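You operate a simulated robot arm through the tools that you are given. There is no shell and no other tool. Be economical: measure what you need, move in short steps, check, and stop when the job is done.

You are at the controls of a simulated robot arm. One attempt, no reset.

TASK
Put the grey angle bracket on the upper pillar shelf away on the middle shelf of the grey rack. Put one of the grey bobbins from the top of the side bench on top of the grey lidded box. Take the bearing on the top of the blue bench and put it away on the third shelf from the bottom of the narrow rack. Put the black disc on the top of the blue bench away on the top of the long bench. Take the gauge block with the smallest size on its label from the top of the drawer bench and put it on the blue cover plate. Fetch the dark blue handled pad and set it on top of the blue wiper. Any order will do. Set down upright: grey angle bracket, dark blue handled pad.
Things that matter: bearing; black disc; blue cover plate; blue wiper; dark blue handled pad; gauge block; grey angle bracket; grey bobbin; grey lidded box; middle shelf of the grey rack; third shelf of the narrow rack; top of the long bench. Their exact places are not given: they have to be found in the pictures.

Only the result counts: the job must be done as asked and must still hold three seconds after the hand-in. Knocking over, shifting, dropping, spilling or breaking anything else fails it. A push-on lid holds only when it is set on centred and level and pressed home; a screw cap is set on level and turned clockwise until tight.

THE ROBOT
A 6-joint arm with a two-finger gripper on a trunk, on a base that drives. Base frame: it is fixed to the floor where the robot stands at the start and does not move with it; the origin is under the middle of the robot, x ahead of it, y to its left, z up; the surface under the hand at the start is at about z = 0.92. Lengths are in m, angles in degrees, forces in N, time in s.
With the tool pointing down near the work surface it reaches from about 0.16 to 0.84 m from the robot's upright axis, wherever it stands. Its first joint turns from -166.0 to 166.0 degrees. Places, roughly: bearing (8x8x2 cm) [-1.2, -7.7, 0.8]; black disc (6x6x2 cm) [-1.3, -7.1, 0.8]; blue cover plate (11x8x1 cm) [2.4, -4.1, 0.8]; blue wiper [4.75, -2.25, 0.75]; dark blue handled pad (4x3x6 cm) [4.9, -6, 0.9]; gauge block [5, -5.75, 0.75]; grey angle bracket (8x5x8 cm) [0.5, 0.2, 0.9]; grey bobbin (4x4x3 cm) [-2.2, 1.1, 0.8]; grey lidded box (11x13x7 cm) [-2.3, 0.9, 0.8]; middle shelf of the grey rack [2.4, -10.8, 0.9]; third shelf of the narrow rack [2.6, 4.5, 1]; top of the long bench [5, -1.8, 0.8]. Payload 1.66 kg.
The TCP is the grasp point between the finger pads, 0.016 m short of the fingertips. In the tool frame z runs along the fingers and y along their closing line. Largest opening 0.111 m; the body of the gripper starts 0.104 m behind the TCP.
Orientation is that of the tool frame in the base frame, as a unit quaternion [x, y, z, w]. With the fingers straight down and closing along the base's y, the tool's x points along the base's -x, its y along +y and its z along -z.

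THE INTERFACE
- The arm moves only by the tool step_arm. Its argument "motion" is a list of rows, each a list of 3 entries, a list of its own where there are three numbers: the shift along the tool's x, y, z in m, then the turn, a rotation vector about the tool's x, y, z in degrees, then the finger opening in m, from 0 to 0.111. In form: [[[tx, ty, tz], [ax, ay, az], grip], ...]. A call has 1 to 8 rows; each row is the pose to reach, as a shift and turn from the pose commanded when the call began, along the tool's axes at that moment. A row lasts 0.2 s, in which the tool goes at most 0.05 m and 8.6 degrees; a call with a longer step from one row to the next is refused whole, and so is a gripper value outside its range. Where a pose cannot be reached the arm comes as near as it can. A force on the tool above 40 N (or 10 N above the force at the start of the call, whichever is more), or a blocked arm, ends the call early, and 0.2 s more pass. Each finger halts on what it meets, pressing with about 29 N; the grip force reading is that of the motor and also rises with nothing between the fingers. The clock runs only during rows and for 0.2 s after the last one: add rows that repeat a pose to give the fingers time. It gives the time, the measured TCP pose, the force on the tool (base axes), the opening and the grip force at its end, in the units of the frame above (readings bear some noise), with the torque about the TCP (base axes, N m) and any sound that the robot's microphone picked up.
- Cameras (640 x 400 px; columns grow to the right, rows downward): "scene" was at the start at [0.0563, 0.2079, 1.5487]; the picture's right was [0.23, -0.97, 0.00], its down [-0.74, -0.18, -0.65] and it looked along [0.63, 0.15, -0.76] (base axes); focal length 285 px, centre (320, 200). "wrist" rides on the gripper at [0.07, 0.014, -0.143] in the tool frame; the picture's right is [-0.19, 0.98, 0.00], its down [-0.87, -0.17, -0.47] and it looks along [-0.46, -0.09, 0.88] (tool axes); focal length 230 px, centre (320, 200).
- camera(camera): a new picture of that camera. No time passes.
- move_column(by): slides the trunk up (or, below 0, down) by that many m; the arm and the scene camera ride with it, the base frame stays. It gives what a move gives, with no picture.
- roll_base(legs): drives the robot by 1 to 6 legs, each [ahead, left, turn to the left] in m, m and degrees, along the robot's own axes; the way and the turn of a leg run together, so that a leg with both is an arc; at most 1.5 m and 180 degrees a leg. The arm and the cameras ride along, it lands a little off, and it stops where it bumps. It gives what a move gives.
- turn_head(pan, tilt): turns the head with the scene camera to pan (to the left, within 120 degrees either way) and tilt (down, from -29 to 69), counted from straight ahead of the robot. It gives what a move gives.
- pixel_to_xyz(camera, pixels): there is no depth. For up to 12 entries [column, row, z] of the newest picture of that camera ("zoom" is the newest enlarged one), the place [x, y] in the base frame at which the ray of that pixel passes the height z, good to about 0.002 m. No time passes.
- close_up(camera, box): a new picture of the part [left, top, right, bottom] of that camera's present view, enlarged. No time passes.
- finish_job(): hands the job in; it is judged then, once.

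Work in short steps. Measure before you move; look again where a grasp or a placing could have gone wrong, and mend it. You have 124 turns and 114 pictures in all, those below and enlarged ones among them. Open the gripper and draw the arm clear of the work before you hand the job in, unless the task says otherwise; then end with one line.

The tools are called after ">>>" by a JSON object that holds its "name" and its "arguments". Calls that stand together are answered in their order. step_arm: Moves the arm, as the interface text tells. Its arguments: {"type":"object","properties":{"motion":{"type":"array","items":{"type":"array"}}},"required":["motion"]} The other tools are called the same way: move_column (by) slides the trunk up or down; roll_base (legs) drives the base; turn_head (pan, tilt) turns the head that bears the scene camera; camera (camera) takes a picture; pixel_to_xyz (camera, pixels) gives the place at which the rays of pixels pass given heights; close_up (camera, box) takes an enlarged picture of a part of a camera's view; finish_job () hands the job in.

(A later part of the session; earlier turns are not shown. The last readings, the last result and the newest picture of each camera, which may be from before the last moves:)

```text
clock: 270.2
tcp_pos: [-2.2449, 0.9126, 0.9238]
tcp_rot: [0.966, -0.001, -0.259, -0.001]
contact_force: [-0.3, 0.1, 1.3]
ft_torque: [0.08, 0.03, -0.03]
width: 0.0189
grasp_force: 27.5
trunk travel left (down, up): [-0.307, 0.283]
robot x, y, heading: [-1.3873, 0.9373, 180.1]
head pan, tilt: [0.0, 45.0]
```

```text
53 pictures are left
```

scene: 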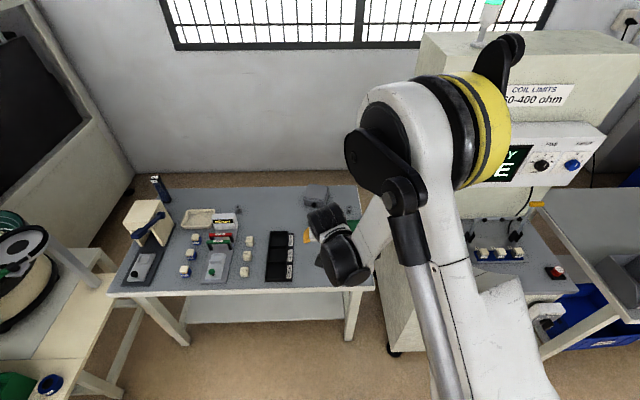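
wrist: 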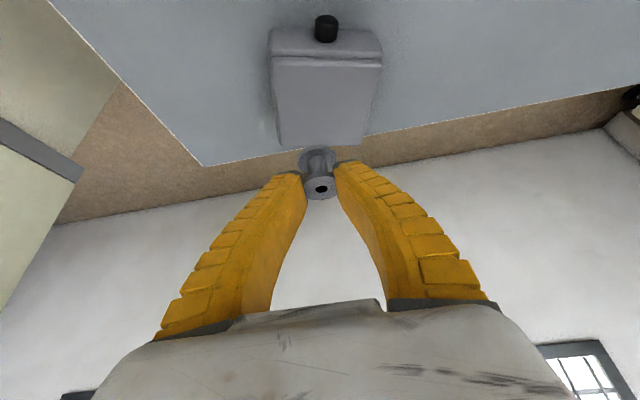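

>>> {"name": "pixel_to_xyz", "arguments": {"camera": "wrist", "pixels": [[275, 60, 0.815], [383, 62, 0.815], [285, 147, 0.815], [363, 145, 0.815], [275, 60, 0.795], [383, 62, 0.795], [285, 147, 0.795], [363, 145, 0.795]]}}

>>> {"name": "move_column", "arguments": {"by": -0.05}}

>>> {"name": "camera", "arguments": {"camera": "wrist"}}

```text
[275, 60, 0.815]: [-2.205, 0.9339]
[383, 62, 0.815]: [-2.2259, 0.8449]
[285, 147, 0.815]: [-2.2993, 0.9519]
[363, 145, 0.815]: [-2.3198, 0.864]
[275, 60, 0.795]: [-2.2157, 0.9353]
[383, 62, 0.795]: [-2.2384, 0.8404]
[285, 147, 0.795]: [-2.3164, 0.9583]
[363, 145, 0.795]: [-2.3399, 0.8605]
```

```text
clock: 271.1
tcp_pos: [-2.245, 0.9133, 0.8725]
tcp_rot: [0.966, 0.0, -0.258, 0.001]
contact_force: [0.5, -0.1, 0.6]
ft_torque: [0.02, -0.01, -0.02]
width: 0.0211
grasp_force: 1.8
trunk travel left (down, up): [-0.257, 0.333]
robot x, y, heading: [-1.393, 0.9358, 180.0]
head pan, tilt: [0.0, 45.0]
```

```text
52 pictures are left
```

wrist: 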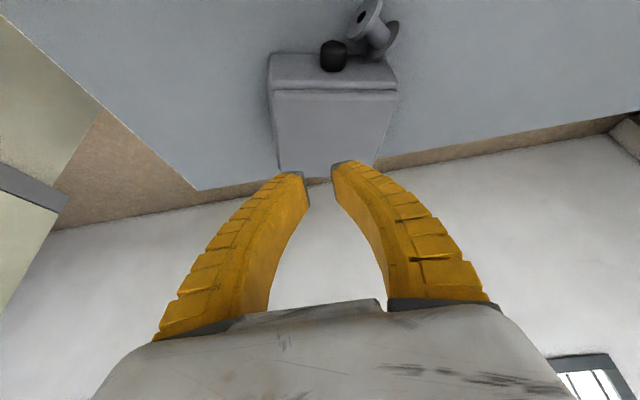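

The bobbin slipped out and now lies in front of the box at (372,28). Raise and look closely.

>>> {"name": "step_arm", "arguments": {"motion": [[[0.015, 0, -0.045], [0, 0, 0], 0.03], [[0.03, 0, -0.09], [0, 0, 0], 0.05], [[0.05, 0, -0.13], [0, 0, 0], 0.07], [[0.07, 0, -0.17], [0, 0, 0], 0.08], [[0.07, 0, -0.17], [0, 0, 0], 0.08]]}}

>>> {"name": "close_up", "arguments": {"camera": "wrist", "box": [200, 0, 480, 175]}}

```text
clock: 272.3
tcp_pos: [-2.0986, 0.913, 0.9845]
tcp_rot: [0.966, 0.0, -0.259, 0.001]
contact_force: [0.4, 0.2, -0.3]
ft_torque: [0.02, -0.02, 0.03]
width: 0.0814
grasp_force: 0.5
trunk travel left (down, up): [-0.257, 0.333]
robot x, y, heading: [-1.39, 0.9334, 180.0]
head pan, tilt: [0.0, 45.0]
```

```text
2.29 times, centred on (340, 88) of wrist
```

zoom: 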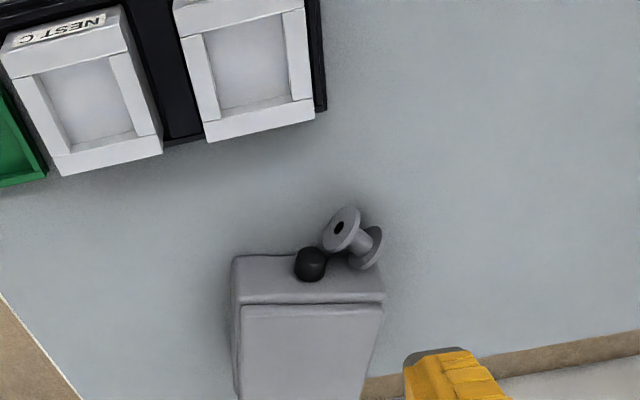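

>>> {"name": "close_up", "arguments": {"camera": "wrist", "box": [310, 75, 390, 125]}}

>>> {"name": "pixel_to_xyz", "arguments": {"camera": "zoom", "pixels": [[342, 230, 0.76], [342, 230, 0.78], [367, 248, 0.76], [367, 248, 0.75], [310, 263, 0.8], [235, 258, 0.8], [385, 292, 0.8], [355, 240, 0.77]]}}

```text
8.00 times, centred on (350, 100) of wrist
```

zoom: 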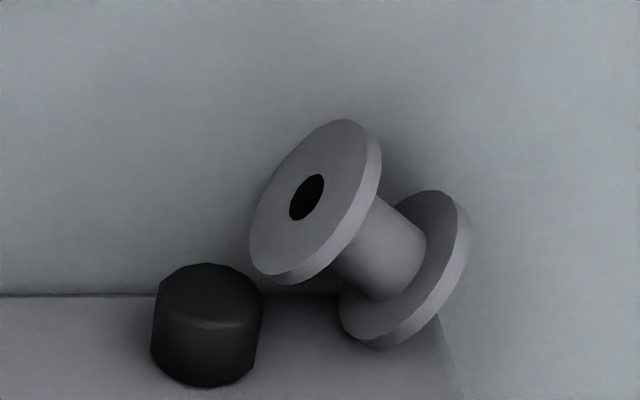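

```text
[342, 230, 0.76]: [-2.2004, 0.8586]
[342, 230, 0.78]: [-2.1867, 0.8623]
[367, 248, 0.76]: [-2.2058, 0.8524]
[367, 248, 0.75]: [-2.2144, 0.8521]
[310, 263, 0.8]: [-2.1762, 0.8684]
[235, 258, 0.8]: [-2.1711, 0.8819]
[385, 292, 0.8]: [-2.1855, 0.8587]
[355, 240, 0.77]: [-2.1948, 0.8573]
```

>>> {"name": "pixel_to_xyz", "arguments": {"camera": "zoom", "pixels": [[315, 200, 0.76], [405, 265, 0.76], [315, 285, 0.745], [370, 348, 0.745], [205, 380, 0.77], [0, 295, 0.745], [205, 340, 0.79], [315, 200, 0.8], [405, 265, 0.8], [440, 320, 0.8]]}}

```text
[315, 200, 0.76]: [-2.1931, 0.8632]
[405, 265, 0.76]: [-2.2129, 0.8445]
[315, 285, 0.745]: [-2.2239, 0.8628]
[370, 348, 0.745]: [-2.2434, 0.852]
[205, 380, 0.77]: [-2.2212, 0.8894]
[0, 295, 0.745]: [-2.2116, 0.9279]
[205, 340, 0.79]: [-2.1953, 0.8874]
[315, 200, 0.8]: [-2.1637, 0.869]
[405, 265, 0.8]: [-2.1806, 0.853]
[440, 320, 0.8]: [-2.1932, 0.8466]
```

The bobbin lies on its side against the box front, axis at ~45°, centre ≈(−2.203, 0.854). I'll bring the tool vertical, then yaw it so the fingers close along that axis.

>>> {"name": "step_arm", "arguments": {"motion": [[[0, 0, 0], [0, 7.5, 0], 0.08], [[0, 0, 0], [0, 15, 0], 0.08], [[0, 0, 0], [0, 22.5, 0], 0.08], [[0, 0, 0], [0, 30, 0], 0.08], [[0, 0, 0], [0, 30, 0], 0.08]]}}

>>> {"name": "step_arm", "arguments": {"motion": [[[-0.01, 0.01, 0], [0, 0, 8], 0.08], [[-0.03, 0.02, 0], [0, 0, 16], 0.08], [[-0.05, 0.03, 0], [0, 0, 24], 0.08], [[-0.07, 0.04, 0], [0, 0, 32], 0.08], [[-0.09, 0.055, 0], [0, 0, 40], 0.08], [[-0.104, 0.059, 0], [0, 0, 47], 0.08], [[-0.104, 0.059, 0], [0, 0, 47], 0.08]]}}

>>> {"name": "camera", "arguments": {"camera": "wrist"}}

```text
clock: 273.5
tcp_pos: [-2.0993, 0.9119, 0.9855]
tcp_rot: [1.0, 0.0, 0.0, -0.001]
contact_force: [-0.5, 0.9, 0.2]
ft_torque: [0.02, 0.01, 0.02]
width: 0.0811
grasp_force: 0.8
trunk travel left (down, up): [-0.257, 0.333]
robot x, y, heading: [-1.3892, 0.9384, 180.0]
head pan, tilt: [0.0, 45.0]
```

```text
clock: 275.1
tcp_pos: [-2.2049, 0.8548, 0.9854]
tcp_rot: [0.917, -0.399, 0.0, -0.001]
contact_force: [0.1, 0.5, 0.1]
ft_torque: [0.0, -0.03, -0.01]
width: 0.0816
grasp_force: 1.2
trunk travel left (down, up): [-0.257, 0.333]
robot x, y, heading: [-1.3904, 0.9349, 180.0]
head pan, tilt: [0.0, 45.0]
```

```text
49 pictures are left
```

wrist: 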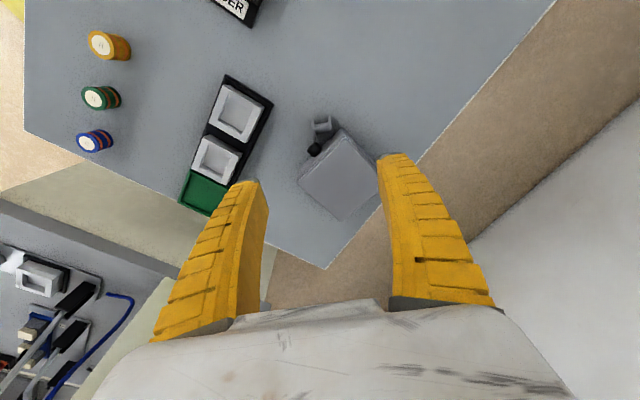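

>>> {"name": "close_up", "arguments": {"camera": "wrist", "box": [275, 100, 403, 180]}}

```text
5.00 times, centred on (339, 140) of wrist
```

zoom: 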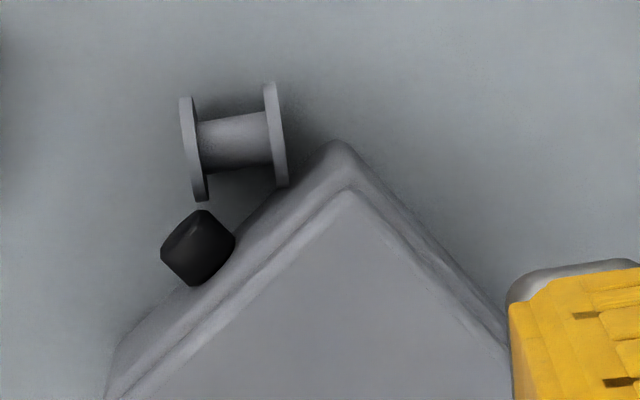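

The bobbin lies with its axis along the closing line. I'll pinch it on the half away from the box and drag it clear. Measure.

>>> {"name": "pixel_to_xyz", "arguments": {"camera": "zoom", "pixels": [[194, 148, 0.76], [276, 135, 0.76], [270, 84, 0.76], [282, 187, 0.76], [340, 142, 0.81], [340, 142, 0.76], [180, 150, 0.76], [288, 133, 0.76]]}}

```text
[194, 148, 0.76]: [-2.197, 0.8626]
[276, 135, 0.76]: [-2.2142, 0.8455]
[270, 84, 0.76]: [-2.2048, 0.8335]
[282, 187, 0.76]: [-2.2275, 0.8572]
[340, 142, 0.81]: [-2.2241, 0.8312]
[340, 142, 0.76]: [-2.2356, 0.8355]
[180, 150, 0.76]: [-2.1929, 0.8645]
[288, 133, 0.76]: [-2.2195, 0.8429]
```

A full grip along the axis would hit the box corner. Instead I'll pinch only the free flange, one fingertip in the spool's waist, and drag it out. Descend for a closer measurement.

>>> {"name": "step_arm", "arguments": {"motion": [[[0.002, -0.004, 0.04], [0, 0, 0], 0.06], [[0.004, -0.008, 0.08], [0, 0, 0], 0.04], [[0.0058, -0.0109, 0.12], [0, 0, 0], 0.02], [[0.0058, -0.0109, 0.145], [0, 0, 0], 0.014], [[0.0058, -0.0109, 0.145], [0, 0, 0], 0.014]]}}

>>> {"name": "close_up", "arguments": {"camera": "wrist", "box": [220, 80, 420, 205]}}

```text
clock: 276.3
tcp_pos: [-2.172, 0.8597, 0.8534]
tcp_rot: [0.917, -0.399, -0.001, 0.0]
contact_force: [0.3, -0.7, -0.4]
ft_torque: [0.01, -0.03, 0.01]
width: 0.0169
grasp_force: 2.5
out of reach, approached as far as the arm can: row 3, 4, 5
trunk travel left (down, up): [-0.257, 0.333]
robot x, y, heading: [-1.3898, 0.9327, 179.8]
head pan, tilt: [0.0, 45.0]
```

```text
3.20 times, centred on (320, 142) of wrist
```

zoom: 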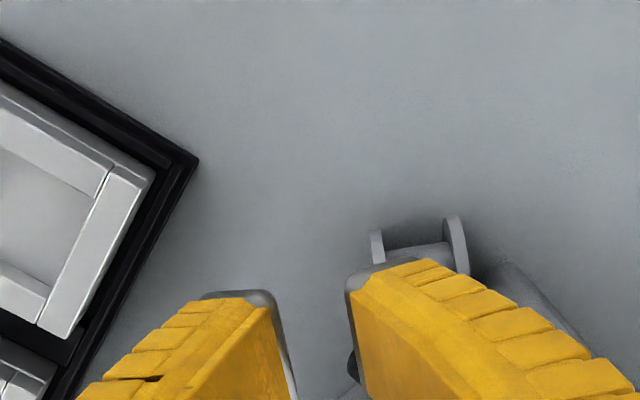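

Reach-limited again; raise the arm, correct position, and lower the trunk instead.

>>> {"name": "step_arm", "arguments": {"motion": [[[0, 0, -0.04], [0, 0, 0], 0.014], [[-0.006, 0.008, -0.08], [0, 0, 0], 0.014], [[-0.0131, 0.0166, -0.11], [0, 0, 0], 0.014], [[-0.0131, 0.0166, -0.11], [0, 0, 0], 0.014]]}}

>>> {"name": "move_column", "arguments": {"by": -0.13}}

>>> {"name": "close_up", "arguments": {"camera": "wrist", "box": [220, 80, 420, 205]}}

```text
clock: 277.3
tcp_pos: [-2.1932, 0.859, 0.9657]
tcp_rot: [0.917, -0.399, 0.0, 0.0]
contact_force: [0.3, 0.6, -0.8]
ft_torque: [-0.01, -0.03, -0.03]
width: 0.0173
grasp_force: 2.1
trunk travel left (down, up): [-0.257, 0.333]
robot x, y, heading: [-1.3923, 0.9305, 180.0]
head pan, tilt: [0.0, 45.0]
```

```text
clock: 278.9
tcp_pos: [-2.1934, 0.8597, 0.8351]
tcp_rot: [0.917, -0.399, 0.0, -0.001]
contact_force: [-0.3, -0.5, 0.1]
ft_torque: [0.0, 0.0, 0.02]
width: 0.0171
grasp_force: 2.0
trunk travel left (down, up): [-0.127, 0.463]
robot x, y, heading: [-1.3859, 0.9347, 180.0]
head pan, tilt: [0.0, 45.0]
```

```text
3.20 times, centred on (320, 142) of wrist
```

zoom: 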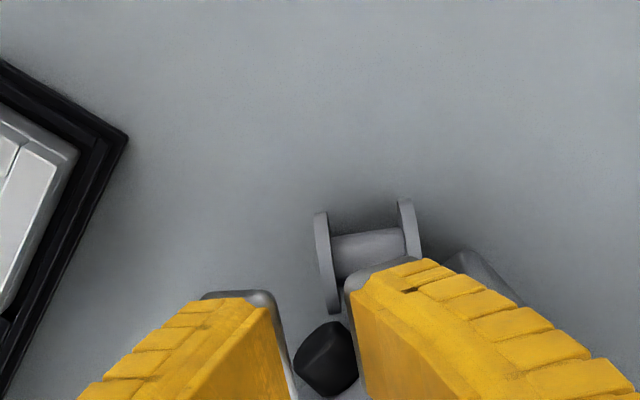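

>>> {"name": "pixel_to_xyz", "arguments": {"camera": "zoom", "pixels": [[326, 262, 0.76], [319, 213, 0.777], [332, 312, 0.745], [410, 240, 0.76], [326, 350, 0.79], [403, 200, 0.777]]}}

```text
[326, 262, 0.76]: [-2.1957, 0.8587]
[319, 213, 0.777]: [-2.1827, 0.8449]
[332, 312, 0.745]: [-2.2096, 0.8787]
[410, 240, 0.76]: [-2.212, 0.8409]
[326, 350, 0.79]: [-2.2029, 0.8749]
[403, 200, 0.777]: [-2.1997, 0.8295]
```

Shift 8 mm away from the box and 2 mm along the closing line, lower 46 mm, and pinch the flange.

>>> {"name": "step_arm", "arguments": {"motion": [[[0.008, 0.0022, 0], [0, 0, 0], 0.015], [[0.008, 0.0022, 0], [0, 0, 0], 0.015]]}}

>>> {"name": "move_column", "arguments": {"by": -0.046}}

>>> {"name": "step_arm", "arguments": {"motion": [[[0, 0, 0], [0, 0, 0], 0.006], [[0, 0, 0], [0, 0, 0], 0.001], [[0, 0, 0], [0, 0, 0], 0.001]]}}

>>> {"name": "close_up", "arguments": {"camera": "wrist", "box": [220, 80, 420, 205]}}

```text
clock: 279.5
tcp_pos: [-2.1881, 0.8519, 0.8357]
tcp_rot: [0.917, -0.398, -0.001, 0.0]
contact_force: [-0.8, -0.3, 0.7]
ft_torque: [-0.01, 0.03, 0.01]
width: 0.0181
grasp_force: 2.5
trunk travel left (down, up): [-0.127, 0.463]
robot x, y, heading: [-1.3894, 0.9346, 180.0]
head pan, tilt: [0.0, 45.0]
```

```text
clock: 280.4
tcp_pos: [-2.1887, 0.8528, 0.7893]
tcp_rot: [0.917, -0.399, -0.001, 0.0]
contact_force: [0.5, 0.6, 0.0]
ft_torque: [-0.03, -0.01, 0.0]
width: 0.0183
grasp_force: 1.9
trunk travel left (down, up): [-0.081, 0.509]
robot x, y, heading: [-1.3924, 0.9321, 179.9]
head pan, tilt: [0.0, 45.0]
```

```text
clock: 281.2
tcp_pos: [-2.189, 0.8518, 0.7888]
tcp_rot: [0.917, -0.398, 0.0, 0.0]
contact_force: [-0.7, 0.6, 0.2]
ft_torque: [-0.02, 0.02, -0.01]
width: 0.0
grasp_force: 28.9
trunk travel left (down, up): [-0.081, 0.509]
robot x, y, heading: [-1.3845, 0.9374, 179.7]
head pan, tilt: [0.0, 45.0]
```

```text
3.20 times, centred on (320, 142) of wrist
```

zoom: 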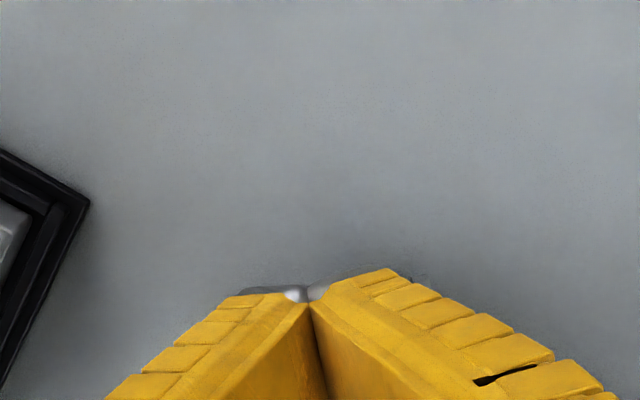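

Fingers closed on nothing: too high. Open again and lower 7 mm with force guard, then close.

>>> {"name": "step_arm", "arguments": {"motion": [[[0, 0, 0], [0, 0, 0], 0.017], [[0, 0, 0], [0, 0, 0], 0.017], [[0, 0, 0.003], [0, 0, 0], 0.017], [[0, 0, 0.005], [0, 0, 0], 0.017], [[0, 0, 0.007], [0, 0, 0], 0.017], [[0, 0, 0.008], [0, 0, 0], 0.017]]}}

>>> {"name": "step_arm", "arguments": {"motion": [[[0, 0, 0], [0, 0, 0], 0.006], [[0, 0, 0], [0, 0, 0], 0.001], [[0, 0, 0], [0, 0, 0], 0.001]]}}

>>> {"name": "close_up", "arguments": {"camera": "wrist", "box": [220, 80, 420, 205]}}

```text
clock: 282.6
tcp_pos: [-2.1898, 0.8509, 0.7806]
tcp_rot: [0.917, -0.399, -0.001, -0.001]
contact_force: [-1.8, -2.7, 11.7]
ft_torque: [-0.09, 0.24, 0.04]
width: 0.0221
grasp_force: 2.5
trunk travel left (down, up): [-0.081, 0.509]
robot x, y, heading: [-1.3884, 0.9326, 180.1]
head pan, tilt: [0.0, 45.0]
```

```text
clock: 283.4
tcp_pos: [-2.188, 0.8522, 0.7815]
tcp_rot: [0.917, -0.398, 0.0, 0.0]
contact_force: [2.8, 1.2, 6.5]
ft_torque: [0.02, 0.04, -0.01]
width: 0.006
grasp_force: 28.4
trunk travel left (down, up): [-0.081, 0.509]
robot x, y, heading: [-1.3875, 0.9347, 180.2]
head pan, tilt: [0.0, 45.0]
```

```text
3.20 times, centred on (320, 142) of wrist
```

zoom: 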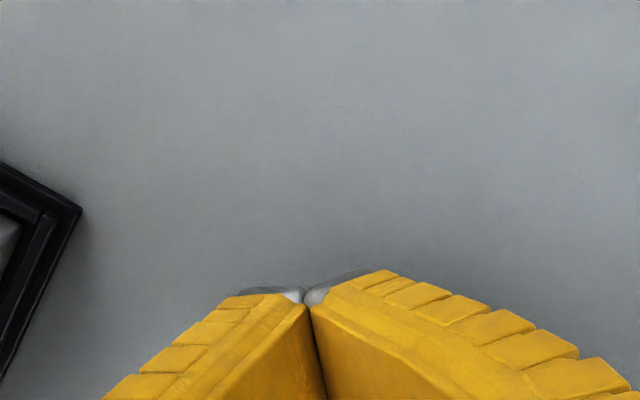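

Width 0.006: the flange is pinched. Drag 7 cm away from the box and look.

>>> {"name": "step_arm", "arguments": {"motion": [[[0.015, 0, -0.001], [0, 0, 0], 0.001], [[0.03, 0, -0.001], [0, 0, 0], 0.001], [[0.05, 0, -0.001], [0, 0, 0], 0.001], [[0.07, 0, -0.001], [0, 0, 0], 0.001], [[0.07, 0, -0.001], [0, 0, 0], 0.001]]}}

>>> {"name": "step_arm", "arguments": {"motion": [[[0, 0, 0], [0, 0, 0], 0.012], [[0, 0, 0], [0, 0, 0], 0.018], [[0, 0, -0.03], [0, 0, 0], 0.018], [[0, 0, -0.07], [0, 0, 0], 0.03], [[0, 0, -0.11], [0, 0, 0], 0.05], [[0, 0, -0.11], [0, 0, 0], 0.06]]}}

>>> {"name": "camera", "arguments": {"camera": "wrist"}}

```text
clock: 284.6
tcp_pos: [-2.1405, 0.8005, 0.7824]
tcp_rot: [0.917, -0.4, 0.001, 0.0]
contact_force: [0.9, -0.2, -0.5]
ft_torque: [0.0, 0.02, 0.01]
width: 0.0
grasp_force: 28.1
trunk travel left (down, up): [-0.081, 0.509]
robot x, y, heading: [-1.3899, 0.9322, 180.2]
head pan, tilt: [0.0, 45.0]
```

```text
clock: 286.0
tcp_pos: [-2.1412, 0.8012, 0.892]
tcp_rot: [0.917, -0.399, 0.0, 0.0]
contact_force: [1.1, 0.2, 0.2]
ft_torque: [0.02, 0.01, 0.03]
width: 0.0619
grasp_force: 1.3
trunk travel left (down, up): [-0.081, 0.509]
robot x, y, heading: [-1.388, 0.9318, 179.9]
head pan, tilt: [0.0, 45.0]
```

```text
43 pictures are left
```

wrist: 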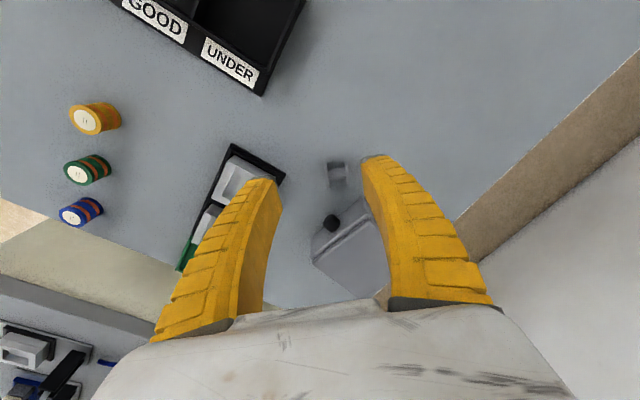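

The bobbin has moved off the box to (337,172). Enlarge and measure.

>>> {"name": "close_up", "arguments": {"camera": "wrist", "box": [273, 132, 401, 212]}}

>>> {"name": "pixel_to_xyz", "arguments": {"camera": "wrist", "pixels": [[328, 174, 0.76], [345, 171, 0.76], [337, 160, 0.777], [337, 187, 0.745], [337, 173, 0.76], [345, 215, 0.81]]}}

```text
5.00 times, centred on (337, 172) of wrist
```

zoom: 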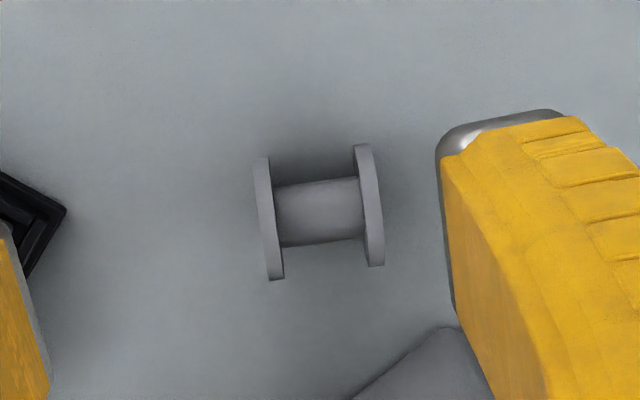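

```text
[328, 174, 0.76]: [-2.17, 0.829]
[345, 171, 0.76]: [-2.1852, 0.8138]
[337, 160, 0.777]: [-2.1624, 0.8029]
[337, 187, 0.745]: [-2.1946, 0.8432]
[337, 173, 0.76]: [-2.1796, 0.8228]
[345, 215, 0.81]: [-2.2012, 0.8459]
```

The bobbin is free: centre (−2.179, 0.822), axis along the closing line. Move over it, descend, and grip its end faces.

>>> {"name": "step_arm", "arguments": {"motion": [[[-0.02, 0.007, 0.02], [0, 0, 0], 0.06], [[-0.041, 0.0135, 0.05], [0, 0, 0], 0.06], [[-0.041, 0.0135, 0.09], [0, 0, 0], 0.06], [[-0.041, 0.0135, 0.115], [0, 0, 0], 0.06], [[-0.041, 0.0135, 0.122], [0, 0, 0], 0.06], [[-0.041, 0.0135, 0.125], [0, 0, 0], 0.06]]}}

>>> {"name": "camera", "arguments": {"camera": "wrist"}}

```text
clock: 287.4
tcp_pos: [-2.179, 0.8218, 0.7682]
tcp_rot: [0.917, -0.399, 0.0, 0.0]
contact_force: [0.4, 0.0, 0.0]
ft_torque: [0.01, 0.01, 0.0]
width: 0.062
grasp_force: 1.6
trunk travel left (down, up): [-0.081, 0.509]
robot x, y, heading: [-1.3876, 0.9348, 179.9]
head pan, tilt: [0.0, 45.0]
```

```text
41 pictures are left
```

wrist: 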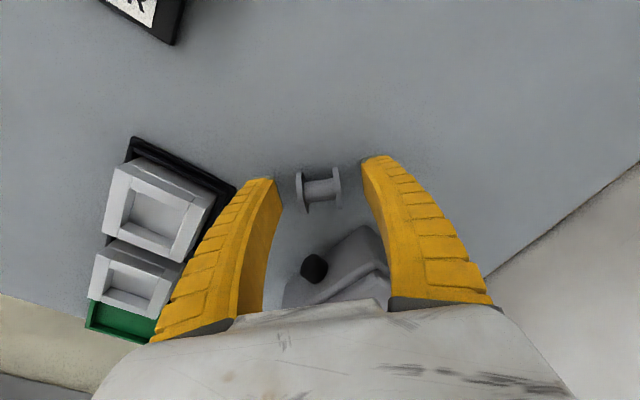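

Bobbin sits centred between the fingers. Close and lift.

>>> {"name": "step_arm", "arguments": {"motion": [[[0, 0, 0], [0, 0, 0], 0.045], [[0, 0, 0], [0, 0, 0], 0.032], [[0, 0, 0], [0, 0, 0], 0.026], [[0, 0, 0], [0, 0, 0], 0.026], [[0, 0, -0.04], [0, 0, 0], 0.026], [[0, 0, -0.08], [0, 0, 0], 0.026], [[0, 0, -0.12], [0, 0, 0], 0.026]]}}

>>> {"name": "camera", "arguments": {"camera": "wrist"}}

```text
clock: 289.0
tcp_pos: [-2.1788, 0.8227, 0.886]
tcp_rot: [0.917, -0.398, 0.0, 0.0]
contact_force: [0.3, -0.1, -0.1]
ft_torque: [0.01, -0.04, 0.0]
width: 0.0254
grasp_force: 23.7
trunk travel left (down, up): [-0.081, 0.509]
robot x, y, heading: [-1.3883, 0.9358, 179.8]
head pan, tilt: [0.0, 45.0]
```

```text
40 pictures are left
```

wrist: 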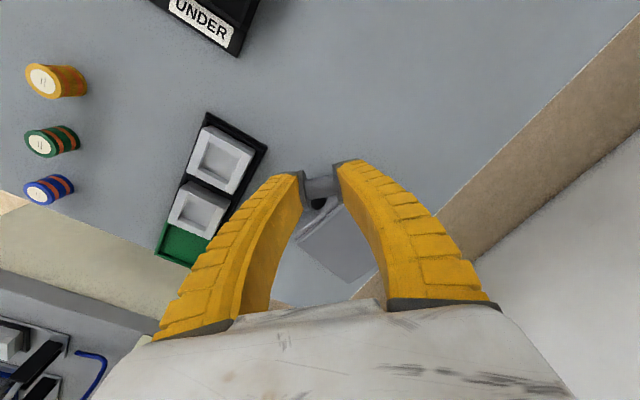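

Held firmly. Move along −tool x over the lid centre, tilting 28° about the spool's own axis to gain reach.

>>> {"name": "step_arm", "arguments": {"motion": [[[-0.025, 0, -0.003], [0, -7, 0], 0.02], [[-0.05, 0.001, -0.005], [0, -14, 0], 0.02], [[-0.075, 0.001, -0.005], [0, -21, 0], 0.02], [[-0.1, 0.0015, -0.005], [0, -28, 0], 0.02], [[-0.1, 0.0015, -0.005], [0, -28, 0], 0.02]]}}

>>> {"name": "camera", "arguments": {"camera": "wrist"}}

```text
clock: 290.2
tcp_pos: [-2.2476, 0.8922, 0.8917]
tcp_rot: [0.89, -0.387, -0.222, -0.097]
contact_force: [-0.9, 0.2, -0.8]
ft_torque: [0.0, 0.02, 0.01]
width: 0.0239
grasp_force: 27.0
trunk travel left (down, up): [-0.081, 0.509]
robot x, y, heading: [-1.3915, 0.9324, 179.6]
head pan, tilt: [0.0, 45.0]
```

```text
39 pictures are left
```

wrist: 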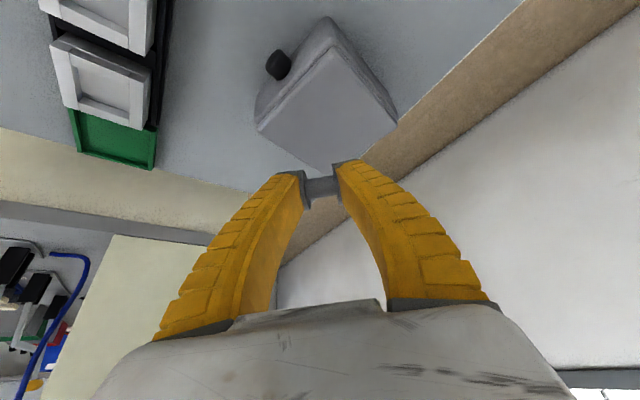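

>>> {"name": "pixel_to_xyz", "arguments": {"camera": "wrist", "pixels": [[333, 47, 0.81], [396, 122, 0.81], [258, 130, 0.81], [327, 110, 0.81], [327, 170, 0.81]]}}

```text
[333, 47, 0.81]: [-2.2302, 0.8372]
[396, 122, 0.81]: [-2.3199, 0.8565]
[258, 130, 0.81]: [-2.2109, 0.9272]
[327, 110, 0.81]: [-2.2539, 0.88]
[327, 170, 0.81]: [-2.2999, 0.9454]
```

Lid centre (−2.265, 0.891). Nudge 14 mm back, lower 5 cm, then creep down to contact.

>>> {"name": "step_arm", "arguments": {"motion": [[[-0.0084, 0.0102, 0.0045], [0, 0, 0], 0.02], [[0.0056, 0.0102, 0.031], [0, 0, 0], 0.02], [[0.0128, 0.0102, 0.0443], [0, 0, 0], 0.02], [[0.0151, 0.0102, 0.0487], [0, 0, 0], 0.02], [[0.0165, 0.0102, 0.0513], [0, 0, 0], 0.02], [[0.0179, 0.0102, 0.054], [0, 0, 0], 0.02]]}}

>>> {"name": "camera", "arguments": {"camera": "wrist"}}

```text
clock: 291.6
tcp_pos: [-2.2613, 0.8944, 0.8356]
tcp_rot: [0.89, -0.387, -0.222, -0.096]
contact_force: [-0.2, -0.3, 0.3]
ft_torque: [0.0, 0.01, -0.03]
width: 0.0222
grasp_force: 28.8
trunk travel left (down, up): [-0.081, 0.509]
robot x, y, heading: [-1.3854, 0.9377, 180.1]
head pan, tilt: [0.0, 45.0]
```

```text
38 pictures are left
```

wrist: 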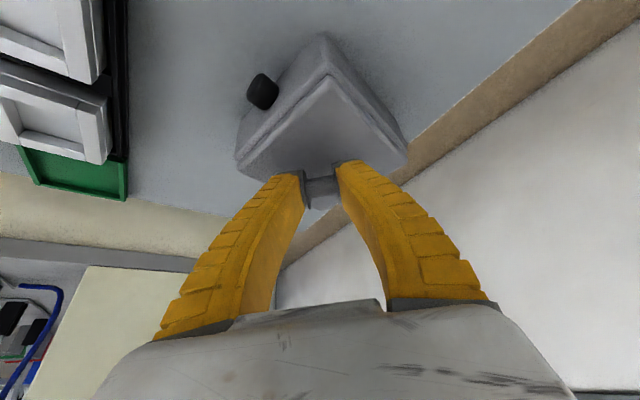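

>>> {"name": "step_arm", "arguments": {"motion": [[[0.0014, 0, 0.0026], [0, 0, 0], 0.02], [[0.0028, 0, 0.0053], [0, 0, 0], 0.02], [[0.0042, 0, 0.0079], [0, 0, 0], 0.02], [[0.0056, 0, 0.0106], [0, 0, 0], 0.02], [[0.007, 0, 0.0132], [0, 0, 0], 0.02]]}}

>>> {"name": "close_up", "arguments": {"camera": "wrist", "box": [220, 90, 420, 215]}}

```text
clock: 292.8
tcp_pos: [-2.26, 0.8939, 0.8224]
tcp_rot: [0.889, -0.387, -0.222, -0.096]
contact_force: [-2.1, 1.4, 22.3]
ft_torque: [0.24, 0.23, 0.0]
width: 0.0295
grasp_force: 29.1
trunk travel left (down, up): [-0.081, 0.509]
robot x, y, heading: [-1.3928, 0.9338, 179.9]
head pan, tilt: [0.0, 45.0]
```

```text
3.20 times, centred on (320, 152) of wrist
```

zoom: 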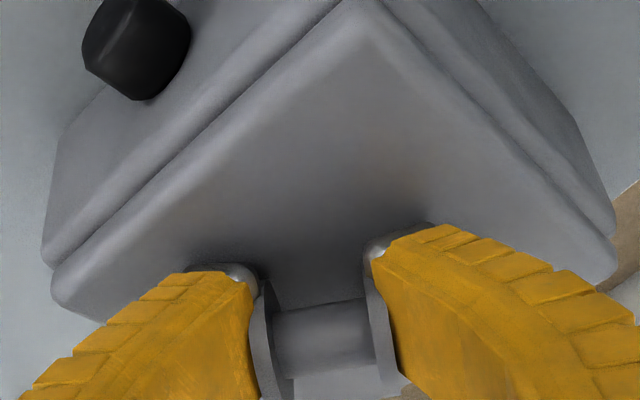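

Contact, 22 N, bobbin resting on the lid. Relieve the load and open slightly first.

>>> {"name": "step_arm", "arguments": {"motion": [[[-0.001, 0, -0.002], [0, 0, 0], 0.028], [[-0.001, 0, -0.002], [0, 0, 0], 0.036], [[-0.001, 0, -0.002], [0, 0, 0], 0.044], [[-0.001, 0, -0.002], [0, 0, 0], 0.044], [[-0.001, 0, -0.002], [0, 0, 0], 0.044]]}}

>>> {"name": "close_up", "arguments": {"camera": "wrist", "box": [220, 90, 420, 215]}}

```text
clock: 294.0
tcp_pos: [-2.2621, 0.8942, 0.8221]
tcp_rot: [0.89, -0.386, -0.222, -0.096]
contact_force: [-0.6, -0.3, 0.5]
ft_torque: [0.04, -0.04, 0.02]
width: 0.0465
grasp_force: 1.5
trunk travel left (down, up): [-0.081, 0.509]
robot x, y, heading: [-1.3883, 0.9338, 179.8]
head pan, tilt: [0.0, 45.0]
```

```text
3.20 times, centred on (320, 152) of wrist
```

zoom: 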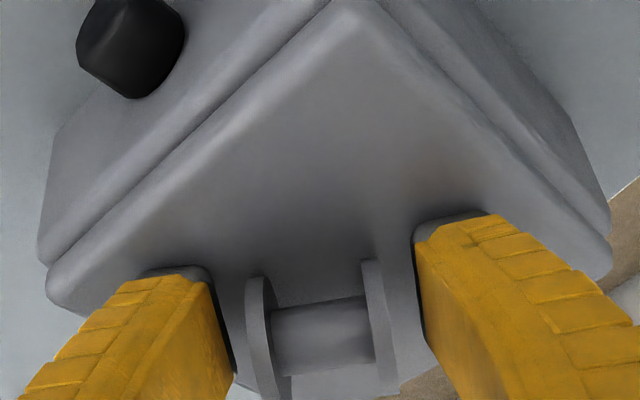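

Bobbin stays put. Withdraw along the tool axis and verify.

>>> {"name": "step_arm", "arguments": {"motion": [[[0, 0, 0], [0, 0, 0], 0.05], [[0, 0, -0.03], [0, 0, 0], 0.05], [[0, 0, -0.07], [0, 0, 0], 0.05], [[0, 0, -0.11], [0, 0, 0], 0.05], [[0, 0, -0.15], [0, 0, 0], 0.05]]}}

>>> {"name": "camera", "arguments": {"camera": "wrist"}}

```text
clock: 295.2
tcp_pos: [-2.212, 0.8436, 0.9564]
tcp_rot: [0.89, -0.387, -0.222, -0.097]
contact_force: [-0.3, 0.0, -0.5]
ft_torque: [-0.04, 0.01, 0.0]
width: 0.052
grasp_force: 1.4
trunk travel left (down, up): [-0.081, 0.509]
robot x, y, heading: [-1.3925, 0.9354, 179.6]
head pan, tilt: [0.0, 45.0]
```

```text
35 pictures are left
```

wrist: 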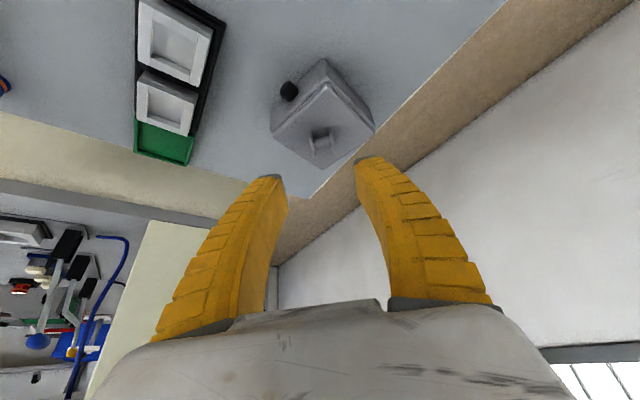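

The bobbin rests on the lid, and nothing else moved. Now return the tool to vertical, closing along y, and retract; then head for the blue bench.

>>> {"name": "step_arm", "arguments": {"motion": [[[0.02, 0, -0.03], [0, 7, 0], 0.08], [[0.04, 0, -0.05], [0, 14, 0], 0.1], [[0.06, 0, -0.06], [0, 21, 0], 0.1], [[0.08, 0, -0.06], [0, 28, 0], 0.1], [[0.08, 0, -0.06], [0, 28, 0], 0.1]]}}

>>> {"name": "step_arm", "arguments": {"motion": [[[0.02, -0.02, 0], [0, 0, -8], 0.1], [[0.04, -0.04, 0], [0, 0, -16], 0.1], [[0.06, -0.06, 0], [0, 0, -24], 0.1], [[0.08, -0.08, 0], [0, 0, -32], 0.1], [[0.1, -0.1, 0], [0, 0, -40], 0.1], [[0.11, -0.11, 0], [0, 0, -47], 0.1], [[0.11, -0.11, 0], [0, 0, -47], 0.1]]}}

>>> {"name": "roll_base", "arguments": {"legs": [[-0.95, 0, 0], [0, 0, 90], [1.4, 0.05, 0], [1.4, 0.1, 0], [1.4, 0.1, 0]]}}

```text
clock: 296.4
tcp_pos: [-2.1454, 0.7695, 0.9691]
tcp_rot: [0.917, -0.398, 0.0, 0.0]
contact_force: [-1.0, -0.3, 0.8]
ft_torque: [0.01, 0.01, -0.01]
width: 0.1007
grasp_force: 0.6
trunk travel left (down, up): [-0.081, 0.509]
robot x, y, heading: [-1.3909, 0.9346, 180.2]
head pan, tilt: [0.0, 45.0]
```

```text
clock: 298.0
tcp_pos: [-1.9922, 0.7623, 0.9714]
tcp_rot: [1.0, 0.0, 0.0, 0.0]
contact_force: [0.9, 0.7, -1.3]
ft_torque: [-0.03, -0.05, 0.05]
width: 0.1005
grasp_force: 0.6
trunk travel left (down, up): [-0.081, 0.509]
robot x, y, heading: [-1.3899, 0.9367, 179.8]
head pan, tilt: [0.0, 45.0]
```

```text
clock: 326.5
tcp_pos: [0.097, -3.8396, 0.9723]
tcp_rot: [0.7, 0.714, 0.001, 0.0]
contact_force: [0.5, 0.4, -0.2]
ft_torque: [-0.01, -0.03, 0.02]
width: 0.1006
grasp_force: 0.3
trunk travel left (down, up): [-0.081, 0.509]
robot x, y, heading: [-0.0896, -3.241, -88.6]
head pan, tilt: [0.0, 45.0]
```

>>> {"name": "roll_base", "arguments": {"legs": [[1.3, -0.03, 0], [1.3, -0.03, 0], [1.12, -0.03, 0], [0, 0, -91.4], [0.4, 0, 0]]}}

>>> {"name": "camera", "arguments": {"camera": "wrist"}}

```text
clock: 350.4
tcp_pos: [-1.1029, -7.1202, 0.9706]
tcp_rot: [1.0, -0.005, 0.0, -0.001]
contact_force: [-0.6, 1.1, 0.7]
ft_torque: [0.0, -0.01, 0.0]
width: 0.1006
grasp_force: 0.0
trunk travel left (down, up): [-0.081, 0.509]
robot x, y, heading: [-0.5019, -6.9544, 179.4]
head pan, tilt: [0.0, 45.0]
```

```text
34 pictures are left
```

wrist: 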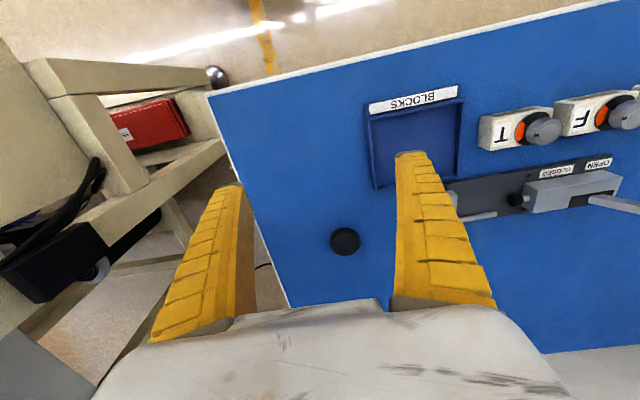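

Black disc at (345,241). Measure.

>>> {"name": "pixel_to_xyz", "arguments": {"camera": "wrist", "pixels": [[345, 239, 0.79], [345, 239, 0.78], [331, 240, 0.79], [360, 240, 0.79], [345, 228, 0.79], [345, 255, 0.775], [450, 220, 0.79]]}}

```text
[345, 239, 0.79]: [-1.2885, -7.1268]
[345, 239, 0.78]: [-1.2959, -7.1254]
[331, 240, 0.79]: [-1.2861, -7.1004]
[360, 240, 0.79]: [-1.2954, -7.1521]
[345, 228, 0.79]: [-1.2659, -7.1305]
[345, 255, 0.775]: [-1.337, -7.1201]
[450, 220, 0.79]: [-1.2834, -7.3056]
```

>>> {"name": "step_arm", "arguments": {"motion": [[[-0.04, 0.001, 0.02], [0, 0, 0], 0.085], [[-0.08, 0.002, 0.04], [0, 0, 0], 0.085], [[-0.12, 0.003, 0.065], [0, 0, 0], 0.085], [[-0.16, 0.005, 0.09], [0, 0, 0], 0.085], [[-0.19, 0.006, 0.12], [0, 0, 0], 0.085], [[-0.19, 0.006, 0.12], [0, 0, 0], 0.085]]}}

>>> {"name": "camera", "arguments": {"camera": "wrist"}}

```text
clock: 351.8
tcp_pos: [-1.2941, -7.1254, 0.8515]
tcp_rot: [1.0, -0.005, 0.0, 0.001]
contact_force: [-0.3, 0.0, 0.3]
ft_torque: [0.0, -0.01, -0.03]
width: 0.0862
grasp_force: 0.9
trunk travel left (down, up): [-0.081, 0.509]
robot x, y, heading: [-0.5009, -6.9568, 179.2]
head pan, tilt: [0.0, 45.0]
```

```text
33 pictures are left
```

wrist: 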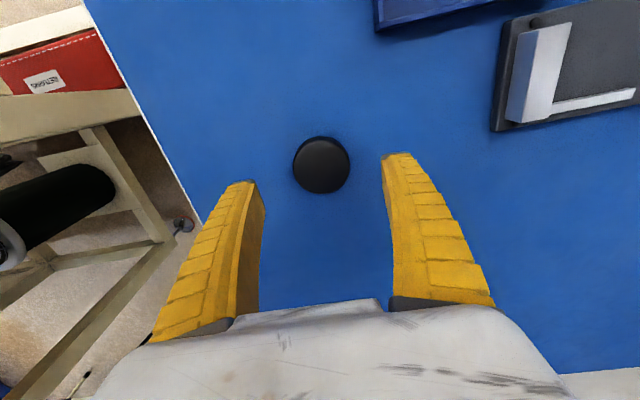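

>>> {"name": "pixel_to_xyz", "arguments": {"camera": "wrist", "pixels": [[322, 166, 0.79], [322, 166, 0.78], [294, 167, 0.785], [350, 163, 0.785], [322, 138, 0.785], [322, 193, 0.785]]}}

```text
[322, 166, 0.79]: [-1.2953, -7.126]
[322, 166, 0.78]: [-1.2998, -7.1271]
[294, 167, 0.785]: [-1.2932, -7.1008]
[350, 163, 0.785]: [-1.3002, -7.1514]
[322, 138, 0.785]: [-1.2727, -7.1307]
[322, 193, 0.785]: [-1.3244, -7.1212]
```

Centred. Descend with force guard to TCP ≈0.791 and close.

>>> {"name": "step_arm", "arguments": {"motion": [[[-0.004, 0, 0.03], [0, 0, 0], 0.085], [[-0.004, 0, 0.05], [0, 0, 0], 0.085], [[-0.004, 0, 0.057], [0, 0, 0], 0.085], [[-0.004, 0, 0.06], [0, 0, 0], 0.085], [[-0.004, 0, 0.06], [0, 0, 0], 0.06], [[-0.004, 0, 0.06], [0, 0, 0], 0.04], [[-0.004, 0, 0.06], [0, 0, 0], 0.035], [[-0.004, 0, 0.06], [0, 0, 0], 0.035]]}}

>>> {"name": "move_column", "arguments": {"by": 0.15}}

>>> {"name": "camera", "arguments": {"camera": "wrist"}}

```text
clock: 353.0
tcp_pos: [-1.2974, -7.1248, 0.7959]
tcp_rot: [1.0, -0.007, -0.002, 0.001]
contact_force: [4.2, 1.0, 24.1]
ft_torque: [0.02, -0.09, -0.07]
width: 0.0728
grasp_force: 11.6
trunk travel left (down, up): [-0.081, 0.509]
robot x, y, heading: [-0.4986, -6.9568, 179.4]
head pan, tilt: [0.0, 45.0]
stopped in row 5: the force on the tool passed its limit at 45 N (the readings are from after the stop); the commanded pose is now the measured one
```

```text
clock: 354.7
tcp_pos: [-1.299, -7.1247, 0.9413]
tcp_rot: [1.0, -0.006, 0.0, 0.0]
contact_force: [-0.7, 0.0, -0.8]
ft_torque: [0.0, -0.01, -0.01]
width: 0.0619
grasp_force: 1.6
trunk travel left (down, up): [-0.231, 0.359]
robot x, y, heading: [-0.4994, -6.9532, 179.6]
head pan, tilt: [0.0, 45.0]
```

```text
32 pictures are left
```

wrist: 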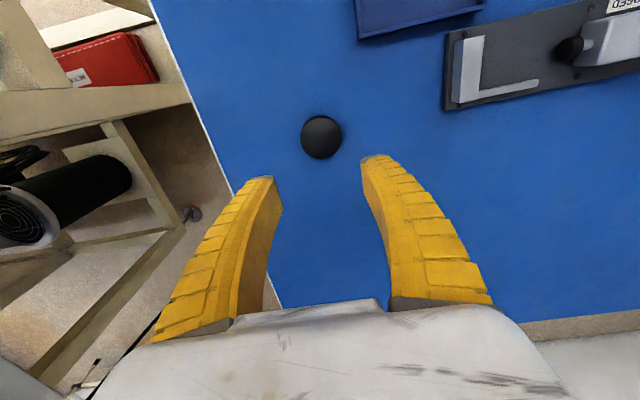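

The tips touched the bench before closing; it's still on the bench. Lower to TCP ≈0.799 and close.

>>> {"name": "step_arm", "arguments": {"motion": [[[0, 0, 0], [0, 0, 0], 0.085], [[0, 0, 0], [0, 0, 0], 0.085]]}}

>>> {"name": "move_column", "arguments": {"by": -0.142}}

>>> {"name": "step_arm", "arguments": {"motion": [[[0, 0, 0], [0, 0, 0], 0.06], [[0, 0, 0], [0, 0, 0], 0.042], [[0, 0, 0], [0, 0, 0], 0.038], [[0, 0, 0], [0, 0, 0], 0.038], [[0, 0, 0], [0, 0, 0], 0.038]]}}

>>> {"name": "move_column", "arguments": {"by": 0.15}}

>>> {"name": "camera", "arguments": {"camera": "wrist"}}

```text
clock: 355.3
tcp_pos: [-1.299, -7.1253, 0.9415]
tcp_rot: [1.0, -0.007, -0.001, -0.001]
contact_force: [-0.3, -0.8, 0.0]
ft_torque: [-0.01, 0.0, -0.02]
width: 0.0861
grasp_force: 1.4
trunk travel left (down, up): [-0.231, 0.359]
robot x, y, heading: [-0.4974, -6.9541, 179.5]
head pan, tilt: [0.0, 45.0]
```

```text
clock: 357.0
tcp_pos: [-1.2994, -7.124, 0.7998]
tcp_rot: [1.0, -0.005, -0.001, 0.001]
contact_force: [-0.6, 0.0, -0.2]
ft_torque: [0.0, 0.04, 0.02]
width: 0.0865
grasp_force: 0.7
trunk travel left (down, up): [-0.089, 0.501]
robot x, y, heading: [-0.5001, -6.9571, 179.3]
head pan, tilt: [0.0, 45.0]
```

```text
clock: 358.2
tcp_pos: [-1.2989, -7.1239, 0.8004]
tcp_rot: [1.0, -0.006, -0.002, 0.001]
contact_force: [-1.5, 0.8, 5.3]
ft_torque: [0.02, 0.02, -0.01]
width: 0.047
grasp_force: 28.8
trunk travel left (down, up): [-0.089, 0.501]
robot x, y, heading: [-0.4977, -6.9516, 179.2]
head pan, tilt: [0.0, 45.0]
```

```text
clock: 360.0
tcp_pos: [-1.2985, -7.1239, 0.9497]
tcp_rot: [1.0, -0.006, -0.002, 0.0]
contact_force: [-0.1, -0.2, -0.7]
ft_torque: [0.01, 0.02, -0.02]
width: 0.0465
grasp_force: 28.3
trunk travel left (down, up): [-0.239, 0.351]
robot x, y, heading: [-0.4983, -6.9565, 179.5]
head pan, tilt: [0.0, 45.0]
```

```text
31 pictures are left
```

wrist: 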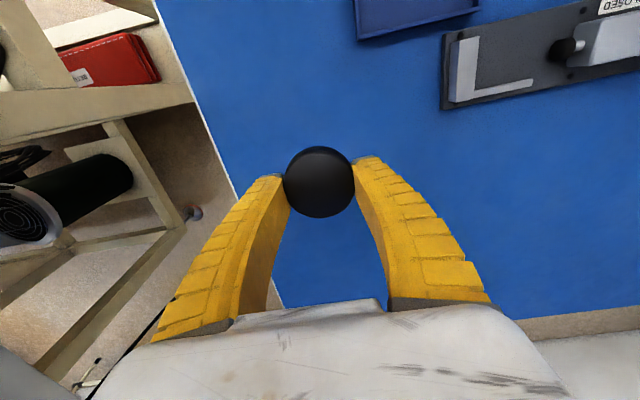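

Disc held (0.0465). Back off, turn to +x and look for the way to the wall benches.

>>> {"name": "roll_base", "arguments": {"legs": [[-0.45, 0.3, 0], [0, 0, -180], [1.2, 0, 0.5]]}}

>>> {"name": "turn_head", "arguments": {"pan": 20, "tilt": 18}}

>>> {"name": "camera", "arguments": {"camera": "scene"}}

```text
clock: 376.4
tcp_pos: [1.9593, -7.272, 0.9507]
tcp_rot: [0.045, 0.999, 0.0, 0.001]
contact_force: [-0.5, 0.0, -0.4]
ft_torque: [0.03, -0.01, 0.0]
width: 0.0461
grasp_force: 29.4
trunk travel left (down, up): [-0.239, 0.351]
robot x, y, heading: [1.1452, -7.3796, -5.2]
head pan, tilt: [0.0, 45.0]
```

```text
clock: 377.3
tcp_pos: [1.9586, -7.2701, 0.9489]
tcp_rot: [0.044, 0.999, 0.0, 0.0]
contact_force: [-0.2, 0.6, 0.0]
ft_torque: [0.01, 0.0, -0.01]
width: 0.0457
grasp_force: 29.2
trunk travel left (down, up): [-0.239, 0.351]
robot x, y, heading: [1.1484, -7.3807, -5.0]
head pan, tilt: [20.0, 18.0]
```

```text
30 pictures are left
```

scene: 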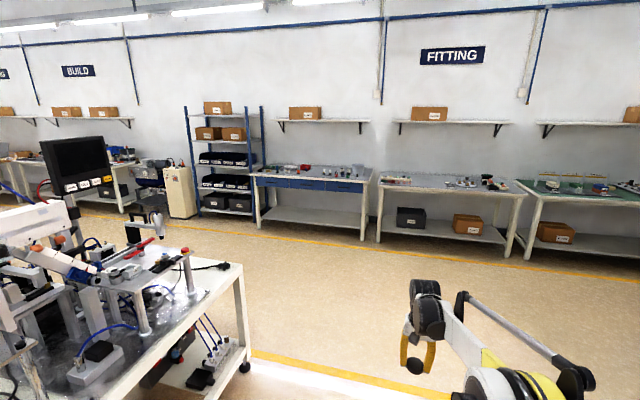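

Aisle between machine bench and wall benches is clear. Retract the arm 0.2 m, then drive to (3.55, −7.3), turn to +y, and look along the aisle.

>>> {"name": "step_arm", "arguments": {"motion": [[[0.04, 0, 0], [0, 0, 0], 0.03], [[0.08, 0, 0], [0, 0, 0], 0.03], [[0.12, 0, 0], [0, 0, 0], 0.03], [[0.16, 0, 0], [0, 0, 0], 0.03], [[0.2, 0, 0], [0, 0, 0], 0.03]]}}

>>> {"name": "roll_base", "arguments": {"legs": [[1.2, 0.1, 0], [1.2, 0.1, 0], [0, 0, 95], [0.9, -0.1, 0]]}}

>>> {"name": "turn_head", "arguments": {"pan": -10, "tilt": 20}}

>>> {"name": "camera", "arguments": {"camera": "scene"}}

```text
clock: 378.5
tcp_pos: [1.7574, -7.2516, 0.9498]
tcp_rot: [0.043, 0.999, 0.0, 0.001]
contact_force: [0.2, 0.3, -0.9]
ft_torque: [0.02, -0.04, 0.01]
width: 0.0458
grasp_force: 29.3
trunk travel left (down, up): [-0.239, 0.351]
robot x, y, heading: [1.1466, -7.3801, -5.1]
head pan, tilt: [20.0, 18.0]
```

```text
clock: 398.5
tcp_pos: [3.5336, -5.9323, 0.9498]
tcp_rot: [-0.691, 0.723, 0.0, 0.001]
contact_force: [0.9, -0.1, -0.4]
ft_torque: [-0.02, -0.02, -0.02]
width: 0.0453
grasp_force: 28.9
trunk travel left (down, up): [-0.239, 0.351]
robot x, y, heading: [3.6852, -6.5376, 87.4]
head pan, tilt: [20.0, 18.0]
```

```text
clock: 399.4
tcp_pos: [3.5337, -5.9323, 0.9501]
tcp_rot: [-0.691, 0.723, 0.0, 0.001]
contact_force: [-0.4, 1.1, 0.2]
ft_torque: [0.01, -0.01, 0.03]
width: 0.0454
grasp_force: 28.8
trunk travel left (down, up): [-0.239, 0.351]
robot x, y, heading: [3.6939, -6.5355, 87.2]
head pan, tilt: [-10.0, 20.0]
```

```text
29 pictures are left
```

scene: 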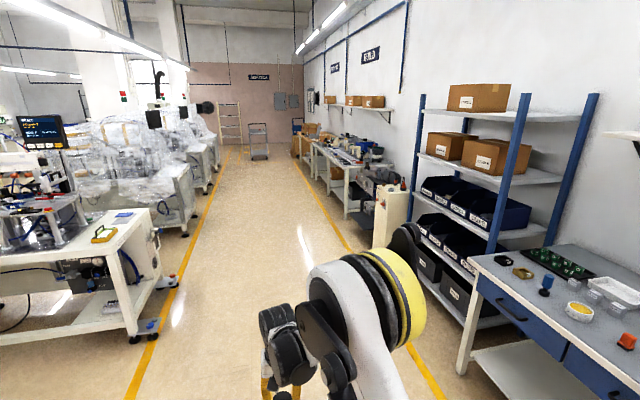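

The aisle is clear. Drive to y ≈ −2.0 and turn toward the long bench.

>>> {"name": "roll_base", "arguments": {"legs": [[1.45, 0.08, 2], [1.45, 0.03, 0], [1.45, 0.03, 0], [0, 0, -90]]}}

>>> {"name": "turn_head", "arguments": {"pan": 0, "tilt": 35}}

>>> {"name": "camera", "arguments": {"camera": "scene"}}

```text
clock: 423.9
tcp_pos: [4.1008, -1.9844, 0.9506]
tcp_rot: [-0.03, 1.0, 0.0, 0.001]
contact_force: [0.7, 1.2, -0.9]
ft_torque: [-0.01, -0.01, -0.02]
width: 0.0454
grasp_force: 28.8
trunk travel left (down, up): [-0.239, 0.351]
robot x, y, heading: [3.5179, -2.2007, 3.4]
head pan, tilt: [-10.0, 20.0]
```

```text
clock: 424.7
tcp_pos: [4.1012, -1.9831, 0.9506]
tcp_rot: [-0.031, 1.0, 0.0, 0.001]
contact_force: [-0.7, -0.1, 0.4]
ft_torque: [0.04, 0.03, -0.03]
width: 0.0452
grasp_force: 29.2
trunk travel left (down, up): [-0.239, 0.351]
robot x, y, heading: [3.5144, -2.1943, 3.5]
head pan, tilt: [0.0, 35.0]
```

```text
28 pictures are left
```

scene: 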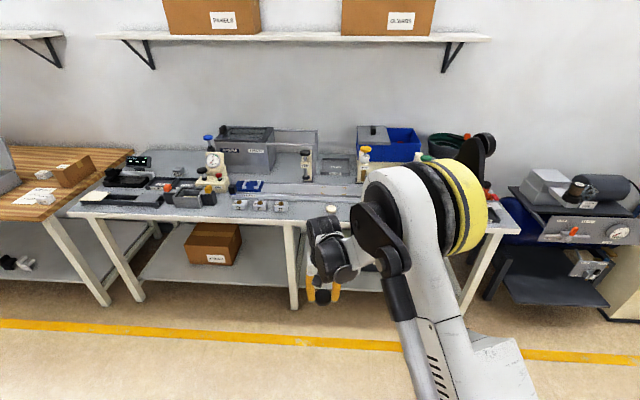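

Enlarge the bench top to find free space for the disc and the blue wiper.

>>> {"name": "close_up", "arguments": {"camera": "scene", "box": [180, 120, 520, 240]}}

>>> {"name": "pixel_to_xyz", "arguments": {"camera": "scene", "pixels": [[85, 215, 0.78], [300, 222, 0.78], [510, 228, 0.78], [248, 186, 0.78], [320, 205, 0.78], [240, 210, 0.78], [340, 192, 0.78]]}}

```text
1.88 times, centred on (350, 180) of scene
```

zoom: 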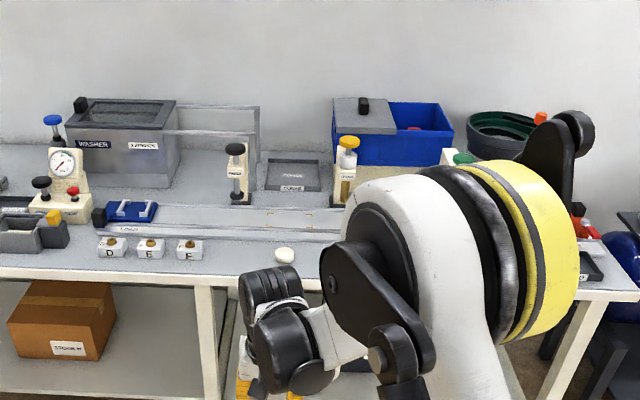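

```text
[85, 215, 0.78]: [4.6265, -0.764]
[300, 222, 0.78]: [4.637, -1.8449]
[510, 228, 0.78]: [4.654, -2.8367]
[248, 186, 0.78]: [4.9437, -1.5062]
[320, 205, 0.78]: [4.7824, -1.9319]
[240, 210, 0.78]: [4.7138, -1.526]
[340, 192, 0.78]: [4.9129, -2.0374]
```

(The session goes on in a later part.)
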